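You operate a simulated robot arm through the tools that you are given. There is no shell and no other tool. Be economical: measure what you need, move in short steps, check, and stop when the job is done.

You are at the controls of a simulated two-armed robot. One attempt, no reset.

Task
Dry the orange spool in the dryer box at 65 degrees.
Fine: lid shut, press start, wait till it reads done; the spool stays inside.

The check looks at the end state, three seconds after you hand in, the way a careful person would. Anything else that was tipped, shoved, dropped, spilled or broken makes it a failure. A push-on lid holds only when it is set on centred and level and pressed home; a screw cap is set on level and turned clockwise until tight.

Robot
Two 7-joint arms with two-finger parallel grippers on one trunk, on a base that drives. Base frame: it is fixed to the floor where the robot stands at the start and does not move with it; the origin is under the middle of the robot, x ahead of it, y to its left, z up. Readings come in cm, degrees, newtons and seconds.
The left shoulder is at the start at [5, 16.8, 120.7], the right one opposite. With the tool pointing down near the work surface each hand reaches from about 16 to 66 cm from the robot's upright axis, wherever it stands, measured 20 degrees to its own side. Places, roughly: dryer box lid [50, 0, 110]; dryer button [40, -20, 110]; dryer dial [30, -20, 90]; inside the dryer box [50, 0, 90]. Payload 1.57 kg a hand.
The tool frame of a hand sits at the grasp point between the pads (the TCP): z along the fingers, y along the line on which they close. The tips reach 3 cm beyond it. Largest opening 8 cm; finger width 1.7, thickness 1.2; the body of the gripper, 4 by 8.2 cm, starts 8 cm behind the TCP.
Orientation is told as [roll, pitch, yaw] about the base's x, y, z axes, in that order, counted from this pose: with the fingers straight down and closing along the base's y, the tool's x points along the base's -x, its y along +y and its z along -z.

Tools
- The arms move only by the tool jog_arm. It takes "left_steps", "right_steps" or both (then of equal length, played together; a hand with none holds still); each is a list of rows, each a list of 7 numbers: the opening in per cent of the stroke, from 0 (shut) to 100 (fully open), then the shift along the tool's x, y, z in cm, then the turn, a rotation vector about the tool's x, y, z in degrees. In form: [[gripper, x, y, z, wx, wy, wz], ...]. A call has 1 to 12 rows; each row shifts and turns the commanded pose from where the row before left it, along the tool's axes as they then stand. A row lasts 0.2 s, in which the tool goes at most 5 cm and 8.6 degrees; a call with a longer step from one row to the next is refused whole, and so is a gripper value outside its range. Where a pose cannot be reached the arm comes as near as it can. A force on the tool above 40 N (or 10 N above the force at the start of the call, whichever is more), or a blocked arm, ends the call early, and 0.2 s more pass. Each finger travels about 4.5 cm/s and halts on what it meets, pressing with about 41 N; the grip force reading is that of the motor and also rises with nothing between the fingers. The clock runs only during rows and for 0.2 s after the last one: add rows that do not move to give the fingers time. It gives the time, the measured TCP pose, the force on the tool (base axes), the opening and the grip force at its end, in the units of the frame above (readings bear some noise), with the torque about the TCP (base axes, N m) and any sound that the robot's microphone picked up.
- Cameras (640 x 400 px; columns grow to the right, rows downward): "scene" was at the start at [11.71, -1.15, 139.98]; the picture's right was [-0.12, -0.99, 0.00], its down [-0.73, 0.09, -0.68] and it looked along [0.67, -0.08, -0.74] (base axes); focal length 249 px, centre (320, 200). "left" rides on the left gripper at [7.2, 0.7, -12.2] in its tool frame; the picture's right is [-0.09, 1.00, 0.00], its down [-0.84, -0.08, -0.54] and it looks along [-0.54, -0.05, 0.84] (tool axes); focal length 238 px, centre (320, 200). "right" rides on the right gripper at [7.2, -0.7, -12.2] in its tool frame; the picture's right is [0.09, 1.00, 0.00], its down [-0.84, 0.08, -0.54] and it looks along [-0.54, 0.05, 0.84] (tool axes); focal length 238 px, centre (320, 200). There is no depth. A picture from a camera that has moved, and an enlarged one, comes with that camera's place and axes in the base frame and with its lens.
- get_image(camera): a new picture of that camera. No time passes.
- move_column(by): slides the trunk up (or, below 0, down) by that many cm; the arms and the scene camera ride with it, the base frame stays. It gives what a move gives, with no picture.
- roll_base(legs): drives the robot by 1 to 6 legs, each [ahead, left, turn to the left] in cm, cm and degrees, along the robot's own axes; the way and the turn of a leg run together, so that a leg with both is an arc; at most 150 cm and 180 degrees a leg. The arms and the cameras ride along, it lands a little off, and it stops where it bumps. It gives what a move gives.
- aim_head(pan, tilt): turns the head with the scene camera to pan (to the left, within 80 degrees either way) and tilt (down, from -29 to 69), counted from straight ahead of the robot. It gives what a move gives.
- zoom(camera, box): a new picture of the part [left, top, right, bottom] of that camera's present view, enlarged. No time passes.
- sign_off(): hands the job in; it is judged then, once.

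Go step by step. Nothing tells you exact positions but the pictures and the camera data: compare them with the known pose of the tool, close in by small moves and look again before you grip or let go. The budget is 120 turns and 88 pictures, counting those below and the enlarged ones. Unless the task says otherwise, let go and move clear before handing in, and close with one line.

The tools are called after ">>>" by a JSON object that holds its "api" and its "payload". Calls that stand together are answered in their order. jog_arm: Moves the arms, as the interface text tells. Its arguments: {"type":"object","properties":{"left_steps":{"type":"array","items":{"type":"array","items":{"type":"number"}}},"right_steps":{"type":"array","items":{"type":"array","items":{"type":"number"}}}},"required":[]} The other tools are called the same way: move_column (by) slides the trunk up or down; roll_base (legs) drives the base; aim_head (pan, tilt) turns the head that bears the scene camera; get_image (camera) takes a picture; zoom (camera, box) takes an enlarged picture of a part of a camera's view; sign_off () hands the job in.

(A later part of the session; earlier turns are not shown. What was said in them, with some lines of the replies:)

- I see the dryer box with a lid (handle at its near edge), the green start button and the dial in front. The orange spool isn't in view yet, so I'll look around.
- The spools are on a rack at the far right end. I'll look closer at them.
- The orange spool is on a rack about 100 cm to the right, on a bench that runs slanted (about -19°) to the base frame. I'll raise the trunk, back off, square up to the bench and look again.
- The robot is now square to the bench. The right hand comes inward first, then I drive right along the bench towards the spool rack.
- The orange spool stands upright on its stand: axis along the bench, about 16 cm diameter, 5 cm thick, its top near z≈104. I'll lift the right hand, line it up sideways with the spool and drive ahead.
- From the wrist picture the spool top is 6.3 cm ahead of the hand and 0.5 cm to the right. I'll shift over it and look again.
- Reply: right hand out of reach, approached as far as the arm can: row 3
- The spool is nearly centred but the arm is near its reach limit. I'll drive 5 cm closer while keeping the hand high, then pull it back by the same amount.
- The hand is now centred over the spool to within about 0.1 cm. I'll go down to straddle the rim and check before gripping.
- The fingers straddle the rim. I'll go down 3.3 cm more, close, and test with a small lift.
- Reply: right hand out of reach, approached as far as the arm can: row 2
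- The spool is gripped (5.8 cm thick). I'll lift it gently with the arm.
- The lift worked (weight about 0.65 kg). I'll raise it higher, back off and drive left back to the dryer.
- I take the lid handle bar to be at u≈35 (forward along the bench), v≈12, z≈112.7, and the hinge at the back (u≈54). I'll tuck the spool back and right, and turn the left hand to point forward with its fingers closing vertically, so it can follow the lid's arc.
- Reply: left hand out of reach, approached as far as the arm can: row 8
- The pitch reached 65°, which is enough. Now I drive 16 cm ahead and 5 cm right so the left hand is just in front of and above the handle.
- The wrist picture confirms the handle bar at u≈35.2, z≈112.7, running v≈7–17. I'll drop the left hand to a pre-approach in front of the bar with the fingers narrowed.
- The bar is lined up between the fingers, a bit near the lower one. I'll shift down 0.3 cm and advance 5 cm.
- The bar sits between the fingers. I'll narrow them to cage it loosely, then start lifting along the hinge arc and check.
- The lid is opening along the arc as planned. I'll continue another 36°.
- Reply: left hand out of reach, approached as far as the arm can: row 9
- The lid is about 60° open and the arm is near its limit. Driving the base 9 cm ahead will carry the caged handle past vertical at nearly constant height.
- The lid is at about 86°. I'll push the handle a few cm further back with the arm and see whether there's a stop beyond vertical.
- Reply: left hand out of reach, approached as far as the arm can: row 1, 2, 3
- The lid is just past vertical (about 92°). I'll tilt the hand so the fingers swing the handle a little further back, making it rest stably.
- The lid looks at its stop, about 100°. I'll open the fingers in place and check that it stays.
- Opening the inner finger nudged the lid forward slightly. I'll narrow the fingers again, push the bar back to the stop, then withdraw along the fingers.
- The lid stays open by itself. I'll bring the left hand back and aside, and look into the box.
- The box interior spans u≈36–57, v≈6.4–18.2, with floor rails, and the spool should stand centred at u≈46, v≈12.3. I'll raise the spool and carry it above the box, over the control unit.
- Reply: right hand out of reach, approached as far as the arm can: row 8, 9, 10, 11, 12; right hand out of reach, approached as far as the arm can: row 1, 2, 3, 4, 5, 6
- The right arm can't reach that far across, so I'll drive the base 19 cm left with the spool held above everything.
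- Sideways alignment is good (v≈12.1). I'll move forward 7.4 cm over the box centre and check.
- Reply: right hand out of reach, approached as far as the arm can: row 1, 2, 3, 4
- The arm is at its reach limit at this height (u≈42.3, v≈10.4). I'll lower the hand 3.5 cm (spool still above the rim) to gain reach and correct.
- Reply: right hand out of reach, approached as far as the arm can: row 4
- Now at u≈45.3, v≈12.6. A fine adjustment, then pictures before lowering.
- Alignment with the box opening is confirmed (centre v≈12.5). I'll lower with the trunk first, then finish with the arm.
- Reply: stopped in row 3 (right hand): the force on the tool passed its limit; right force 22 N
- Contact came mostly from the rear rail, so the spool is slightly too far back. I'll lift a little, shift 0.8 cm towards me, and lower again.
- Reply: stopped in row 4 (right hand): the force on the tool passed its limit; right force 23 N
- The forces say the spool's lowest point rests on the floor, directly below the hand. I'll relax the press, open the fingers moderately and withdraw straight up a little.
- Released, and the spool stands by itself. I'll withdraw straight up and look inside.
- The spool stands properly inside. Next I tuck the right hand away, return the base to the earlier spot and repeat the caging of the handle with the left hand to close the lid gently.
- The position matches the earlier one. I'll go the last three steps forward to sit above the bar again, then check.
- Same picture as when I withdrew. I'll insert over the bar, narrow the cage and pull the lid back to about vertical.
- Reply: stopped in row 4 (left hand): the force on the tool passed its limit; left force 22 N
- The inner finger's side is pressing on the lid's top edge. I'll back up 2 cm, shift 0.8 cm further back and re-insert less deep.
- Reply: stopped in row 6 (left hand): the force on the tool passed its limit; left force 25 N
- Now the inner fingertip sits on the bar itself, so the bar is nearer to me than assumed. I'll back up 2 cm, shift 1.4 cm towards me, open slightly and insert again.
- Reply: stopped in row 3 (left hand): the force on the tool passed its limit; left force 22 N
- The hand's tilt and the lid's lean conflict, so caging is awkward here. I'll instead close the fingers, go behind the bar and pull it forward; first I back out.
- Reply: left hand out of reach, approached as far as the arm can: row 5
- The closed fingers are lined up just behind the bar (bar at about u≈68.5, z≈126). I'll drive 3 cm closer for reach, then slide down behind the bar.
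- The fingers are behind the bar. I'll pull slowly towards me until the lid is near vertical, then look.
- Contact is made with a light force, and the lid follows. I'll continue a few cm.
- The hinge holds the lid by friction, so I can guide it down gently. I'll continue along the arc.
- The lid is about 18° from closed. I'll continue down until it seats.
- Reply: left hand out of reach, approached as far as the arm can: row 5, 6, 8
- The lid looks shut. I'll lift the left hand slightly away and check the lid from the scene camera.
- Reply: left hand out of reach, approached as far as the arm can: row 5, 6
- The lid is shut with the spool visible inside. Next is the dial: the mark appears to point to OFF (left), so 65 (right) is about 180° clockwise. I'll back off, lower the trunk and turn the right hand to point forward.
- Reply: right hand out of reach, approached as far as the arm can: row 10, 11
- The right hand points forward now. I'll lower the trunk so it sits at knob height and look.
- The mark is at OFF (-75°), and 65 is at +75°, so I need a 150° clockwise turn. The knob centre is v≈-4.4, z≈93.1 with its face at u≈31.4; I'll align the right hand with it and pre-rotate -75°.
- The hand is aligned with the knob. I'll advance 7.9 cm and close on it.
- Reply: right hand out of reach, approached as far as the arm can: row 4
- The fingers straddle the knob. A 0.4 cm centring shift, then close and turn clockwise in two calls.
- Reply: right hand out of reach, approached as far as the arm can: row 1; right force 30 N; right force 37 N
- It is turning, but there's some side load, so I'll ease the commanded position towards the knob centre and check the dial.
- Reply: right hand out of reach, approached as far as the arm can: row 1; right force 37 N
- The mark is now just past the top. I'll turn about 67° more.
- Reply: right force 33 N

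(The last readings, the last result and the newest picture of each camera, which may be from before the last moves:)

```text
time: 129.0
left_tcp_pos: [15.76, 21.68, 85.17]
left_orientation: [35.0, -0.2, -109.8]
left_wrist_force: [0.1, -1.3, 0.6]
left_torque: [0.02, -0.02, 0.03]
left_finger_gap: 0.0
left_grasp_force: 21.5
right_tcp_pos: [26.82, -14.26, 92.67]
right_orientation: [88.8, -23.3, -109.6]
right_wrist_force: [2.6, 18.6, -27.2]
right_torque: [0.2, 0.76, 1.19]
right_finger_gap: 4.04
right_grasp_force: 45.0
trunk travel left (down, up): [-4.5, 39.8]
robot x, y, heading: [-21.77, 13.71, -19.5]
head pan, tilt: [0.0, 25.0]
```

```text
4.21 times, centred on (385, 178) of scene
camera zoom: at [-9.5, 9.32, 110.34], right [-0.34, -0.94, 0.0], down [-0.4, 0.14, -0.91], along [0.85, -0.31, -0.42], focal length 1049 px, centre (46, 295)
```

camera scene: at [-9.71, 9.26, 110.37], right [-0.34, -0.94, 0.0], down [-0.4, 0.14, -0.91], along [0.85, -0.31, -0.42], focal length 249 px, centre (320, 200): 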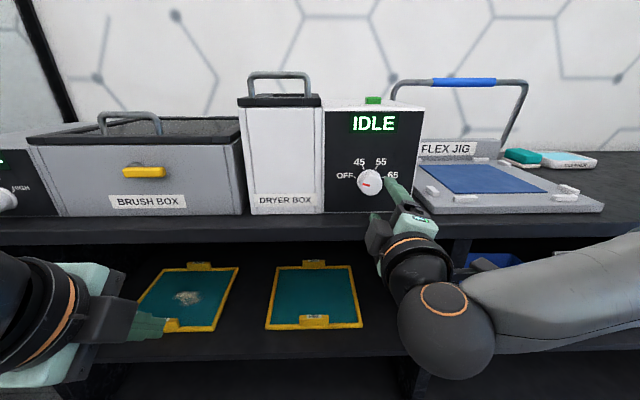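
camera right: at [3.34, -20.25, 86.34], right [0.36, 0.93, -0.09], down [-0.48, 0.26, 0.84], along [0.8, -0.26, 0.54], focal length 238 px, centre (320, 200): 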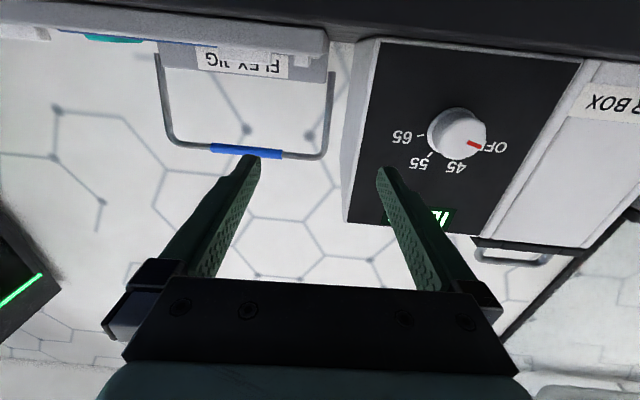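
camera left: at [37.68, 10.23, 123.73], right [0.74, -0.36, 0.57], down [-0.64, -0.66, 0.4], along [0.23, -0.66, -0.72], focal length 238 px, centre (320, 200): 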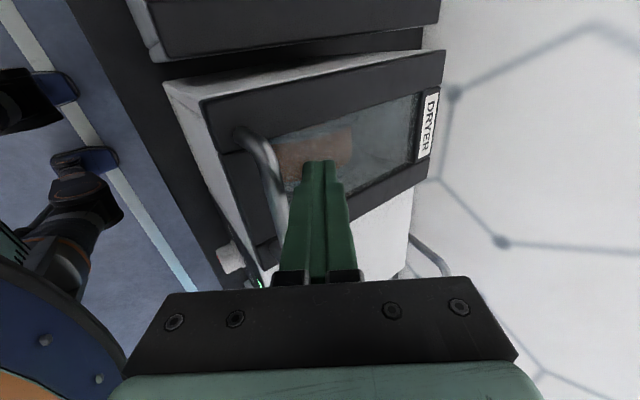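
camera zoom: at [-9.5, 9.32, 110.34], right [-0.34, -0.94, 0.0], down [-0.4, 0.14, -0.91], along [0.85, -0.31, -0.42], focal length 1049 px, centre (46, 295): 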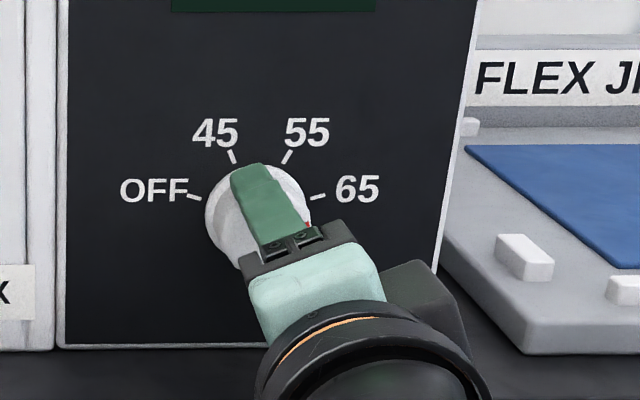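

About 142° done. One more step, then release, back off and inspect.

>>> {"api": "jog_arm", "payload": {"right_steps": [[0, 0, 0, 0, 0, 0, 8.2], [0, 0, 0, 0, 0, 0, 0], [50, 0, 0, 0, 0, 0, 0], [75, 0, 0, 0, 0, 0, 0], [75, 0, 0, 0, 0, 0, 0], [75, 0, 0, -1.5, 0, 0, 0], [75, 0, 0, -2.5, 0, 0, 0], [75, 0, 0, -3, 0, 0, 0], [75, 0, 0, -3, 0, 0, 0], [75, 0, 0, -3, 0, 0, 0], [75, 0, 0, 0, 0, 0, 0]]}}

>>> {"api": "zoom", "payload": {"camera": "scene", "box": [300, 80, 440, 225]}}

```text
time: 131.4
left_tcp_pos: [15.5, 21.57, 85.28]
left_orientation: [35.1, -0.1, -109.8]
left_wrist_force: [-0.7, -0.3, -0.1]
left_torque: [0.0, 0.02, -0.01]
left_finger_gap: 0.0
left_grasp_force: 21.3
right_tcp_pos: [14.36, -10.65, 93.57]
right_orientation: [90.0, -14.9, -111.1]
right_wrist_force: [-1.0, 0.0, -0.2]
right_torque: [0.01, -0.01, -0.02]
right_finger_gap: 5.99
right_grasp_force: 0.0
right hand out of reach, approached as far as the arm can: row 10
trunk travel left (down, up): [-4.5, 39.8]
robot x, y, heading: [-21.93, 13.6, -19.2]
head pan, tilt: [0.0, 25.0]
```

```text
2.76 times, centred on (370, 152) of scene
camera zoom: at [-9.71, 9.26, 110.37], right [-0.34, -0.94, 0.0], down [-0.4, 0.14, -0.91], along [0.85, -0.31, -0.42], focal length 687 px, centre (182, 331)
```

zoom: 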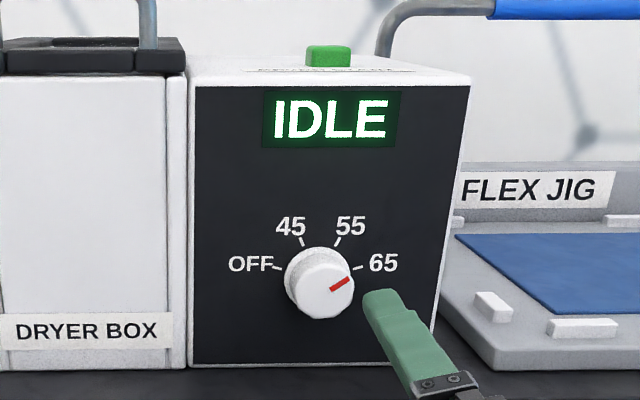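

The mark reads about 62°, slightly short of the 65 tick (75°). I'll drive a bit closer for better reach, re-grip centred and turn about 13° more.

>>> {"api": "roll_base", "payload": {"legs": [[6, 0, 0]]}}

>>> {"api": "jog_arm", "payload": {"right_steps": [[75, 1.49, -0.53, 0, 0, 0, 0], [75, 0, 0, 0, 0, 0, 0]]}}

```text
time: 132.4
left_tcp_pos: [21.37, 19.55, 85.34]
left_orientation: [35.0, 0.0, -109.8]
left_wrist_force: [0.6, -0.1, 1.4]
left_torque: [0.03, -0.04, 0.01]
left_finger_gap: 0.01
left_grasp_force: 21.1
right_tcp_pos: [20.07, -12.68, 93.56]
right_orientation: [90.0, -14.9, -111.0]
right_wrist_force: [0.5, 0.3, -0.7]
right_torque: [-0.03, 0.02, 0.03]
right_finger_gap: 6.0
right_grasp_force: 0.0
trunk travel left (down, up): [-4.5, 39.8]
robot x, y, heading: [-16.29, 11.7, -19.9]
head pan, tilt: [0.0, 25.0]
```

```text
time: 133.0
left_tcp_pos: [21.2, 19.52, 85.32]
left_orientation: [35.2, -0.1, -109.7]
left_wrist_force: [1.3, 0.2, -0.3]
left_torque: [-0.02, -0.02, 0.03]
left_finger_gap: 0.01
left_grasp_force: 20.9
right_tcp_pos: [20.42, -12.82, 92.77]
right_orientation: [89.9, -15.0, -110.9]
right_wrist_force: [-0.5, -0.9, -0.2]
right_torque: [-0.03, 0.01, -0.03]
right_finger_gap: 6.02
right_grasp_force: 0.0
right hand out of reach, approached as far as the arm can: row 1
trunk travel left (down, up): [-4.5, 39.8]
robot x, y, heading: [-16.25, 11.78, -19.5]
head pan, tilt: [0.0, 25.0]
```

>>> {"api": "roll_base", "payload": {"legs": [[0, 1.2, 0]]}}

>>> {"api": "jog_arm", "payload": {"right_steps": [[75, 0, 0, 2, 0, 0, 0], [75, 0, 0, 2, 0, 0, 0], [75, 0, 0, 1.5, 0, 0, 0], [75, 0, 0, 0, 0, 0, 0]]}}

```text
time: 133.8
left_tcp_pos: [21.63, 20.72, 85.33]
left_orientation: [35.1, -0.2, -109.8]
left_wrist_force: [-0.1, 0.1, 0.1]
left_torque: [-0.02, 0.0, 0.0]
left_finger_gap: 0.0
left_grasp_force: 20.9
right_tcp_pos: [20.77, -11.66, 92.79]
right_orientation: [90.0, -15.0, -110.8]
right_wrist_force: [0.5, -0.1, -0.8]
right_torque: [0.01, 0.02, 0.02]
right_finger_gap: 5.99
right_grasp_force: 0.1
trunk travel left (down, up): [-4.5, 39.8]
robot x, y, heading: [-15.86, 13.05, -19.6]
head pan, tilt: [0.0, 25.0]
```

```text
time: 134.8
left_tcp_pos: [21.52, 20.65, 85.33]
left_orientation: [35.2, -0.1, -109.8]
left_wrist_force: [-0.1, -0.1, -0.1]
left_torque: [0.03, -0.01, -0.03]
left_finger_gap: 0.0
left_grasp_force: 21.2
right_tcp_pos: [26.01, -13.6, 92.79]
right_orientation: [90.0, -15.0, -110.9]
right_wrist_force: [-0.1, 0.0, 0.2]
right_torque: [0.0, 0.01, -0.02]
right_finger_gap: 6.0
right_grasp_force: 0.0
trunk travel left (down, up): [-4.5, 39.8]
robot x, y, heading: [-15.87, 12.93, -19.9]
head pan, tilt: [0.0, 25.0]
```

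Well centred now with no load. Last 1 cm forward, close, turn 13° clockwise, release and back away.

>>> {"api": "jog_arm", "payload": {"right_steps": [[75, 0, 0, 1.1, 0, 0, 0], [75, 0, 0, 0, 0, 0, 0], [30, 0, 0, 0, 0, 0, 0], [0, 0, 0, 0, 0, 0, 0], [0, 0, 0, 0, 0, 0, 0], [0, 0, 0, 0, 0, 0, 7], [0, 0, 0, 0, 0, 0, 7], [0, 0, 0, 0, 0, 0, 0]]}}

>>> {"api": "jog_arm", "payload": {"right_steps": [[50, 0, 0, 0, 0, 0, 0], [75, 0, 0, 0, 0, 0, 0], [75, 0, 0, 0, 0, 0, 0], [75, 0, 0, -2, 0, 0, 0], [75, 0, 0, -3, 0, 0, 0], [75, 0, 0, -3, 0, 0, 0], [75, 0, 0, 0, 0, 0, 0]]}}

>>> {"api": "zoom", "payload": {"camera": "scene", "box": [300, 80, 460, 225]}}

```text
time: 136.6
left_tcp_pos: [21.47, 20.62, 85.27]
left_orientation: [35.2, -0.1, -109.8]
left_wrist_force: [-0.9, -0.5, -0.1]
left_torque: [0.03, 0.0, -0.02]
left_finger_gap: 0.0
left_grasp_force: 21.2
right_tcp_pos: [26.96, -13.99, 92.71]
right_orientation: [89.6, -0.8, -110.9]
right_wrist_force: [-11.1, -1.6, -16.6]
right_torque: [0.12, 0.24, 0.28]
right_finger_gap: 4.04
right_grasp_force: 45.3
trunk travel left (down, up): [-4.5, 39.8]
robot x, y, heading: [-15.86, 13.18, -19.9]
head pan, tilt: [0.0, 25.0]
```

```text
time: 138.2
left_tcp_pos: [21.57, 20.72, 85.28]
left_orientation: [35.1, -0.1, -109.9]
left_wrist_force: [0.4, 1.1, -0.5]
left_torque: [0.03, -0.01, 0.01]
left_finger_gap: 0.01
left_grasp_force: 21.1
right_tcp_pos: [20.53, -11.55, 93.25]
right_orientation: [90.0, -1.0, -110.9]
right_wrist_force: [-0.1, -0.4, 0.1]
right_torque: [0.01, 0.06, 0.02]
right_finger_gap: 6.0
right_grasp_force: 0.1
right hand out of reach, approached as far as the arm can: row 6
trunk travel left (down, up): [-4.5, 39.8]
robot x, y, heading: [-16.23, 13.11, -19.8]
head pan, tilt: [0.0, 25.0]
```

```text
2.76 times, centred on (380, 152) of scene
camera zoom: at [-3.67, 8.35, 110.37], right [-0.34, -0.94, 0.0], down [-0.4, 0.14, -0.91], along [0.85, -0.31, -0.42], focal length 687 px, centre (154, 331)
```

zoom: 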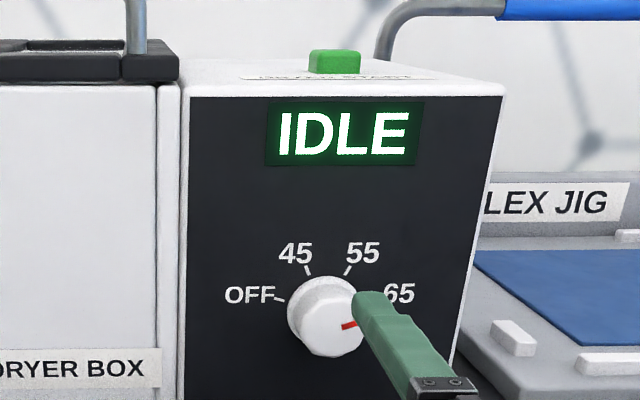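

The dial now points at 65. Next is the button: I back off, turn the hand back to pointing down with fingers shut, and raise the trunk.

>>> {"api": "roll_base", "payload": {"legs": [[-12, 0, 0]]}}

>>> {"api": "jog_arm", "payload": {"right_steps": [[30, 0, 0, 0, 0, 0, -8.2], [0, 0, 0, 0, 0, 0, -8.2], [0, 0, 0, 0, 0, 0, -8.2], [0, 0, 0, 0, 0, 0, -8.2], [0, 0, 0, 0, 0, 0, -8.2], [0, 0, 0, 0, 0, 0, -8.2], [0, 0, 0, 0, 0, 0, -8.2], [0, 0, 0, 0, 0, 0, -8.2], [0, 0, 0, 0, 0, 0, -8.2], [0, 0, 0, 0, 0, 0, -8.2], [0, 0, 0, 0, 0, 0, -7]]}}

>>> {"api": "move_column", "payload": {"by": 35}}

>>> {"api": "jog_arm", "payload": {"right_steps": [[0, 0, 0, 0, 0, 8.2, 0], [0, 0, 0, 0, 0, 8.2, 0], [0, 0, 0, 0, 0, 8.2, 0], [0, 0, 0, 0, 0, 8.2, 0], [0, 0, 0, 0, 0, 8.2, 0], [0, 0, 0, 0, 0, 8.2, 0], [0, 0, 0, 0, 0, 8.2, 0], [0, 0, 0, 0, 0, 8.2, 0], [0, 0, 0, 0, 0, 8.2, 0], [0, 0, 0, 0, 0, 8.2, 0], [0, 0, 0, 0, 0, 8, 0], [0, 0, 0, 0, 0, 0, 0]]}}

```text
time: 139.4
left_tcp_pos: [10.35, 24.69, 85.3]
left_orientation: [35.1, -0.2, -109.8]
left_wrist_force: [0.0, 0.2, -0.8]
left_torque: [0.04, -0.04, 0.02]
left_finger_gap: 0.02
left_grasp_force: 21.5
right_tcp_pos: [9.39, -7.47, 93.36]
right_orientation: [90.0, -1.0, -110.8]
right_wrist_force: [-0.2, -0.2, -0.9]
right_torque: [-0.02, 0.0, 0.0]
right_finger_gap: 5.97
right_grasp_force: 0.1
trunk travel left (down, up): [-4.5, 39.8]
robot x, y, heading: [-27.11, 17.22, -19.8]
head pan, tilt: [0.0, 25.0]
```

```text
time: 141.8
left_tcp_pos: [10.32, 24.84, 85.18]
left_orientation: [35.2, -0.2, -109.7]
left_wrist_force: [0.7, -0.5, 0.1]
left_torque: [0.02, 0.01, -0.02]
left_finger_gap: 0.0
left_grasp_force: 20.9
right_tcp_pos: [9.35, -7.63, 93.35]
right_orientation: [-84.8, -89.9, 64.0]
right_wrist_force: [-0.2, 0.5, -0.3]
right_torque: [-0.02, 0.04, 0.02]
right_finger_gap: 0.02
right_grasp_force: 21.7
trunk travel left (down, up): [-4.5, 39.8]
robot x, y, heading: [-27.41, 16.94, -19.7]
head pan, tilt: [0.0, 25.0]
```

```text
time: 145.2
left_tcp_pos: [10.38, 24.66, 120.29]
left_orientation: [35.1, -0.3, -109.8]
left_wrist_force: [-0.1, -0.3, -0.5]
left_torque: [-0.02, 0.02, 0.03]
left_finger_gap: 0.0
left_grasp_force: 21.2
right_tcp_pos: [9.33, -7.52, 128.31]
right_orientation: [51.9, -89.9, -72.6]
right_wrist_force: [0.3, -0.5, 0.2]
right_torque: [-0.01, -0.01, 0.01]
right_finger_gap: 0.0
right_grasp_force: 21.4
trunk travel left (down, up): [-39.5, 4.8]
robot x, y, heading: [-27.18, 16.93, -19.5]
head pan, tilt: [0.0, 25.0]
```

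```text
time: 147.8
left_tcp_pos: [10.24, 24.77, 120.37]
left_orientation: [35.1, -0.2, -109.7]
left_wrist_force: [0.0, 0.2, 0.1]
left_torque: [0.0, 0.0, 0.0]
left_finger_gap: 0.0
left_grasp_force: 21.1
right_tcp_pos: [5.8, -11.56, 126.93]
right_orientation: [-0.1, 0.1, -20.9]
right_wrist_force: [-0.3, 1.0, -0.5]
right_torque: [0.01, 0.02, 0.0]
right_finger_gap: 0.0
right_grasp_force: 21.1
right hand out of reach, approached as far as the arm can: row 8, 9, 10, 11
trunk travel left (down, up): [-39.5, 4.8]
robot x, y, heading: [-27.38, 16.89, -19.7]
head pan, tilt: [0.0, 25.0]
```

The hand points down with the fingers shut. I'll drive so it is above the button (about u=43.6, v=-5.2) and check with a picture.

>>> {"api": "roll_base", "payload": {"legs": [[34.2, 3.7, 0]]}}

>>> {"api": "jog_arm", "payload": {"right_steps": [[0, 0, 0, 3, 0, 0, 0], [0, 0, 0, 3, 0, 0, 0], [0, 0, 0, 0, 0, 0, 0]]}}

>>> {"api": "get_image", "payload": {"camera": "right"}}

```text
time: 150.1
left_tcp_pos: [43.79, 16.74, 120.35]
left_orientation: [35.1, -0.1, -109.7]
left_wrist_force: [-0.6, 0.2, -0.2]
left_torque: [-0.01, 0.01, 0.0]
left_finger_gap: 0.01
left_grasp_force: 21.0
right_tcp_pos: [39.55, -19.47, 126.8]
right_orientation: [0.1, 0.0, -20.6]
right_wrist_force: [0.6, -0.1, 0.4]
right_torque: [0.01, -0.01, 0.04]
right_finger_gap: 0.01
right_grasp_force: 21.1
trunk travel left (down, up): [-39.5, 4.8]
robot x, y, heading: [6.01, 9.05, -19.6]
head pan, tilt: [0.0, 25.0]
```

```text
time: 150.9
left_tcp_pos: [43.81, 16.83, 120.35]
left_orientation: [35.1, -0.1, -109.8]
left_wrist_force: [-0.4, 0.4, -0.2]
left_torque: [0.0, 0.04, 0.0]
left_finger_gap: 0.0
left_grasp_force: 21.2
right_tcp_pos: [39.36, -19.45, 120.9]
right_orientation: [0.0, 0.0, -20.7]
right_wrist_force: [-0.1, 0.5, 0.6]
right_torque: [-0.04, -0.02, 0.02]
right_finger_gap: 0.01
right_grasp_force: 20.8
trunk travel left (down, up): [-39.5, 4.8]
robot x, y, heading: [6.57, 8.87, -19.4]
head pan, tilt: [0.0, 25.0]
```

```text
2 pictures are left
camera right: at [32.56, -17.68, 133.1], right [0.27, 0.96, 0.0], down [0.81, -0.22, 0.54], along [0.52, -0.14, -0.84], focal length 238 px, centre (320, 200)
```

right: 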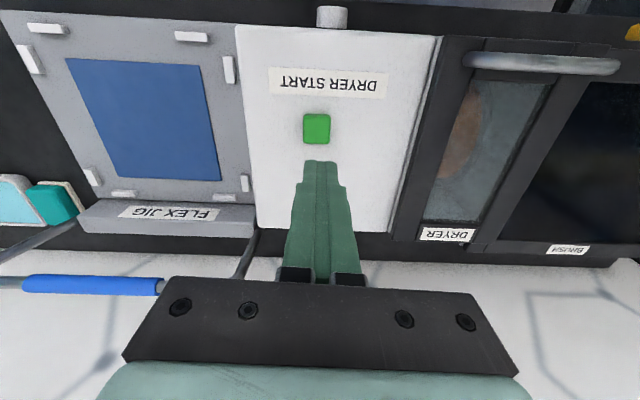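

The button is right below the fingertips (0.4 cm to the right). I'll correct and press down.

>>> {"api": "jog_arm", "payload": {"right_steps": [[0, 0, -0.4, 2, 0, 0, 0], [0, 0, 0, 3, 0, 0, 0], [0, 0, 0, 2.5, 0, 0, 0], [0, 0, 0, 1, 0, 0, 0], [0, 0, 0, 0.4, 0, 0, 0], [0, 0, 0, 0.3, 0, 0, 0], [0, 0, 0, 0.3, 0, 0, 0], [0, 0, 0, 0.3, 0, 0, 0], [0, 0, 0, 0.3, 0, 0, 0], [0, 0, 0, 0.3, 0, 0, 0]]}}

```text
time: 153.1
left_tcp_pos: [43.73, 16.89, 120.32]
left_orientation: [35.1, -0.1, -109.7]
left_wrist_force: [0.6, -0.7, 1.2]
left_torque: [0.0, 0.02, 0.01]
left_finger_gap: 0.0
left_grasp_force: 21.8
right_tcp_pos: [39.27, -19.89, 110.61]
right_orientation: [0.0, 0.0, -20.7]
right_wrist_force: [-0.3, -0.1, 1.8]
right_torque: [-0.01, 0.02, 0.03]
right_finger_gap: 0.01
right_grasp_force: 20.9
trunk travel left (down, up): [-39.5, 4.8]
robot x, y, heading: [6.52, 9.2, -19.6]
head pan, tilt: [0.0, 25.0]
```

Contact is just starting (about 2 N). I'll press a little further.

>>> {"api": "jog_arm", "payload": {"right_steps": [[0, 0, 0, 0.3, 0, 0, 0], [0, 0, 0, 0.3, 0, 0, 0], [0, 0, 0, 0.3, 0, 0, 0], [0, 0, 0, 0.3, 0, 0, 0], [0, 0, 0, 0, 0, 0, 0]]}}

```text
time: 154.0
left_tcp_pos: [43.58, 16.88, 120.38]
left_orientation: [35.3, -0.3, -109.8]
left_wrist_force: [-1.0, 0.9, 0.3]
left_torque: [0.0, 0.0, 0.03]
left_finger_gap: 0.0
left_grasp_force: 20.9
right_tcp_pos: [39.13, -19.89, 110.21]
right_orientation: [0.1, -0.7, -20.8]
right_wrist_force: [-9.2, -2.2, 21.4]
right_torque: [0.02, 0.49, 0.01]
right_finger_gap: 0.0
right_grasp_force: 21.5
trunk travel left (down, up): [-39.5, 4.8]
robot x, y, heading: [6.32, 9.0, -19.7]
head pan, tilt: [0.0, 25.0]
heard: click
stopped in row 4 (right hand): the force on the tool passed its limit (the readings are from after the stop); the commanded pose is now the measured one
```

A click was heard. I'll lift clear and read the display.

>>> {"api": "jog_arm", "payload": {"right_steps": [[0, 0, 0, -3, 0, 0, 0], [0, 0, 0, -3, 0, 0, 0], [0, 0, 0, -3, 0, 0, 0], [0, 0, 0, -3, 0, 0, 0], [0, 2, -3, 0, 0, 0, 0], [0, 2, -3, 0, 0, 0, 0], [0, 2, -3, 0, 0, 0, 0]]}}

>>> {"api": "roll_base", "payload": {"legs": [[-25, 0, 0]]}}

>>> {"api": "aim_head", "payload": {"pan": -12, "tilt": 43}}

>>> {"api": "jog_arm", "payload": {"right_steps": [[0, 0, 0, 0, 0, 0, 0], [0, 0, 0, 0, 0, 0, 0], [0, 0, 0, 0, 0, 0, 0], [0, 0, 0, 0, 0, 0, 0], [0, 0, 0, 0, 0, 0, 0], [0, 0, 0, 0, 0, 0, 0], [0, 0, 0, 0, 0, 0, 0], [0, 0, 0, 0, 0, 0, 0], [0, 0, 0, 0, 0, 0, 0], [0, 0, 0, 0, 0, 0, 0], [0, 0, 0, 0, 0, 0, 0], [0, 0, 0, 0, 0, 0, 0]]}}

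>>> {"api": "get_image", "payload": {"camera": "scene"}}

```text
time: 155.6
left_tcp_pos: [43.65, 16.64, 120.34]
left_orientation: [35.1, -0.1, -109.7]
left_wrist_force: [-0.2, -0.6, -0.5]
left_torque: [0.02, -0.04, 0.02]
left_finger_gap: 0.01
left_grasp_force: 20.7
right_tcp_pos: [30.28, -26.29, 121.86]
right_orientation: [0.2, -0.7, -20.6]
right_wrist_force: [-1.0, -0.4, 0.4]
right_torque: [0.01, -0.02, -0.01]
right_finger_gap: 0.0
right_grasp_force: 21.4
trunk travel left (down, up): [-39.5, 4.8]
robot x, y, heading: [6.1, 8.81, -19.7]
head pan, tilt: [0.0, 25.0]
```

```text
time: 157.4
left_tcp_pos: [20.18, 25.2, 120.24]
left_orientation: [35.1, -0.3, -109.6]
left_wrist_force: [0.1, 1.2, -0.4]
left_torque: [0.01, -0.01, -0.02]
left_finger_gap: 0.02
left_grasp_force: 21.1
right_tcp_pos: [6.76, -17.72, 121.88]
right_orientation: [0.1, -0.5, -20.8]
right_wrist_force: [0.2, 0.2, 0.3]
right_torque: [0.0, -0.03, -0.04]
right_finger_gap: 0.0
right_grasp_force: 21.3
trunk travel left (down, up): [-39.5, 4.8]
robot x, y, heading: [-17.47, 17.08, -19.9]
head pan, tilt: [0.0, 25.0]
```

```text
time: 158.2
left_tcp_pos: [20.24, 25.25, 120.33]
left_orientation: [35.1, -0.2, -109.7]
left_wrist_force: [0.0, -0.1, 0.7]
left_torque: [0.01, -0.03, 0.02]
left_finger_gap: 0.0
left_grasp_force: 21.6
right_tcp_pos: [6.82, -17.8, 121.86]
right_orientation: [0.1, -0.4, -20.8]
right_wrist_force: [0.1, -0.1, 0.6]
right_torque: [0.01, 0.0, 0.05]
right_finger_gap: 0.01
right_grasp_force: 21.5
trunk travel left (down, up): [-39.5, 4.8]
robot x, y, heading: [-17.92, 17.38, -19.7]
head pan, tilt: [-12.0, 43.0]
```

```text
time: 160.8
left_tcp_pos: [20.17, 25.14, 120.35]
left_orientation: [35.1, -0.2, -109.8]
left_wrist_force: [0.2, 0.2, 0.0]
left_torque: [-0.03, 0.0, 0.01]
left_finger_gap: 0.0
left_grasp_force: 21.1
right_tcp_pos: [6.7, -17.79, 121.87]
right_orientation: [0.1, -0.6, -20.7]
right_wrist_force: [0.2, 0.1, -1.0]
right_torque: [-0.01, 0.0, 0.0]
right_finger_gap: 0.01
right_grasp_force: 21.1
trunk travel left (down, up): [-39.5, 4.8]
robot x, y, heading: [-17.6, 17.61, -19.4]
head pan, tilt: [-12.0, 43.0]
```

```text
1 pictures are left
camera scene: at [-6.71, 11.54, 142.6], right [-0.52, -0.85, 0.0], down [-0.58, 0.36, -0.73], along [0.62, -0.38, -0.68], focal length 249 px, centre (320, 200)
```

scene: 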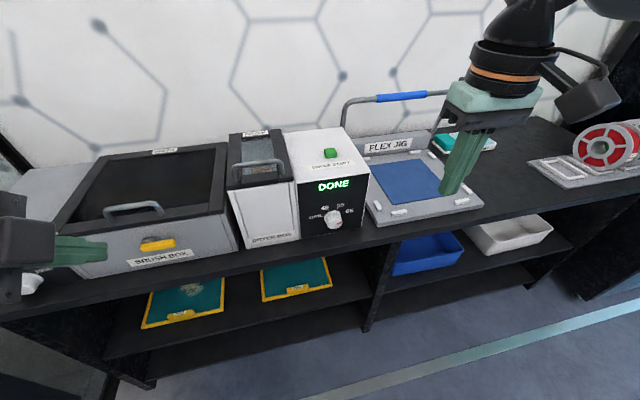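

The display reads DONE, the lid is shut with the spool inside, and both hands are clear of everything. I'm handing in.

>>> {"api": "sign_off", "payload": {}}

```text
The job is handed in.
```

The orange spool was dried with the dial set at 65; the display reads DONE, the lid is shut and the spool is still inside.
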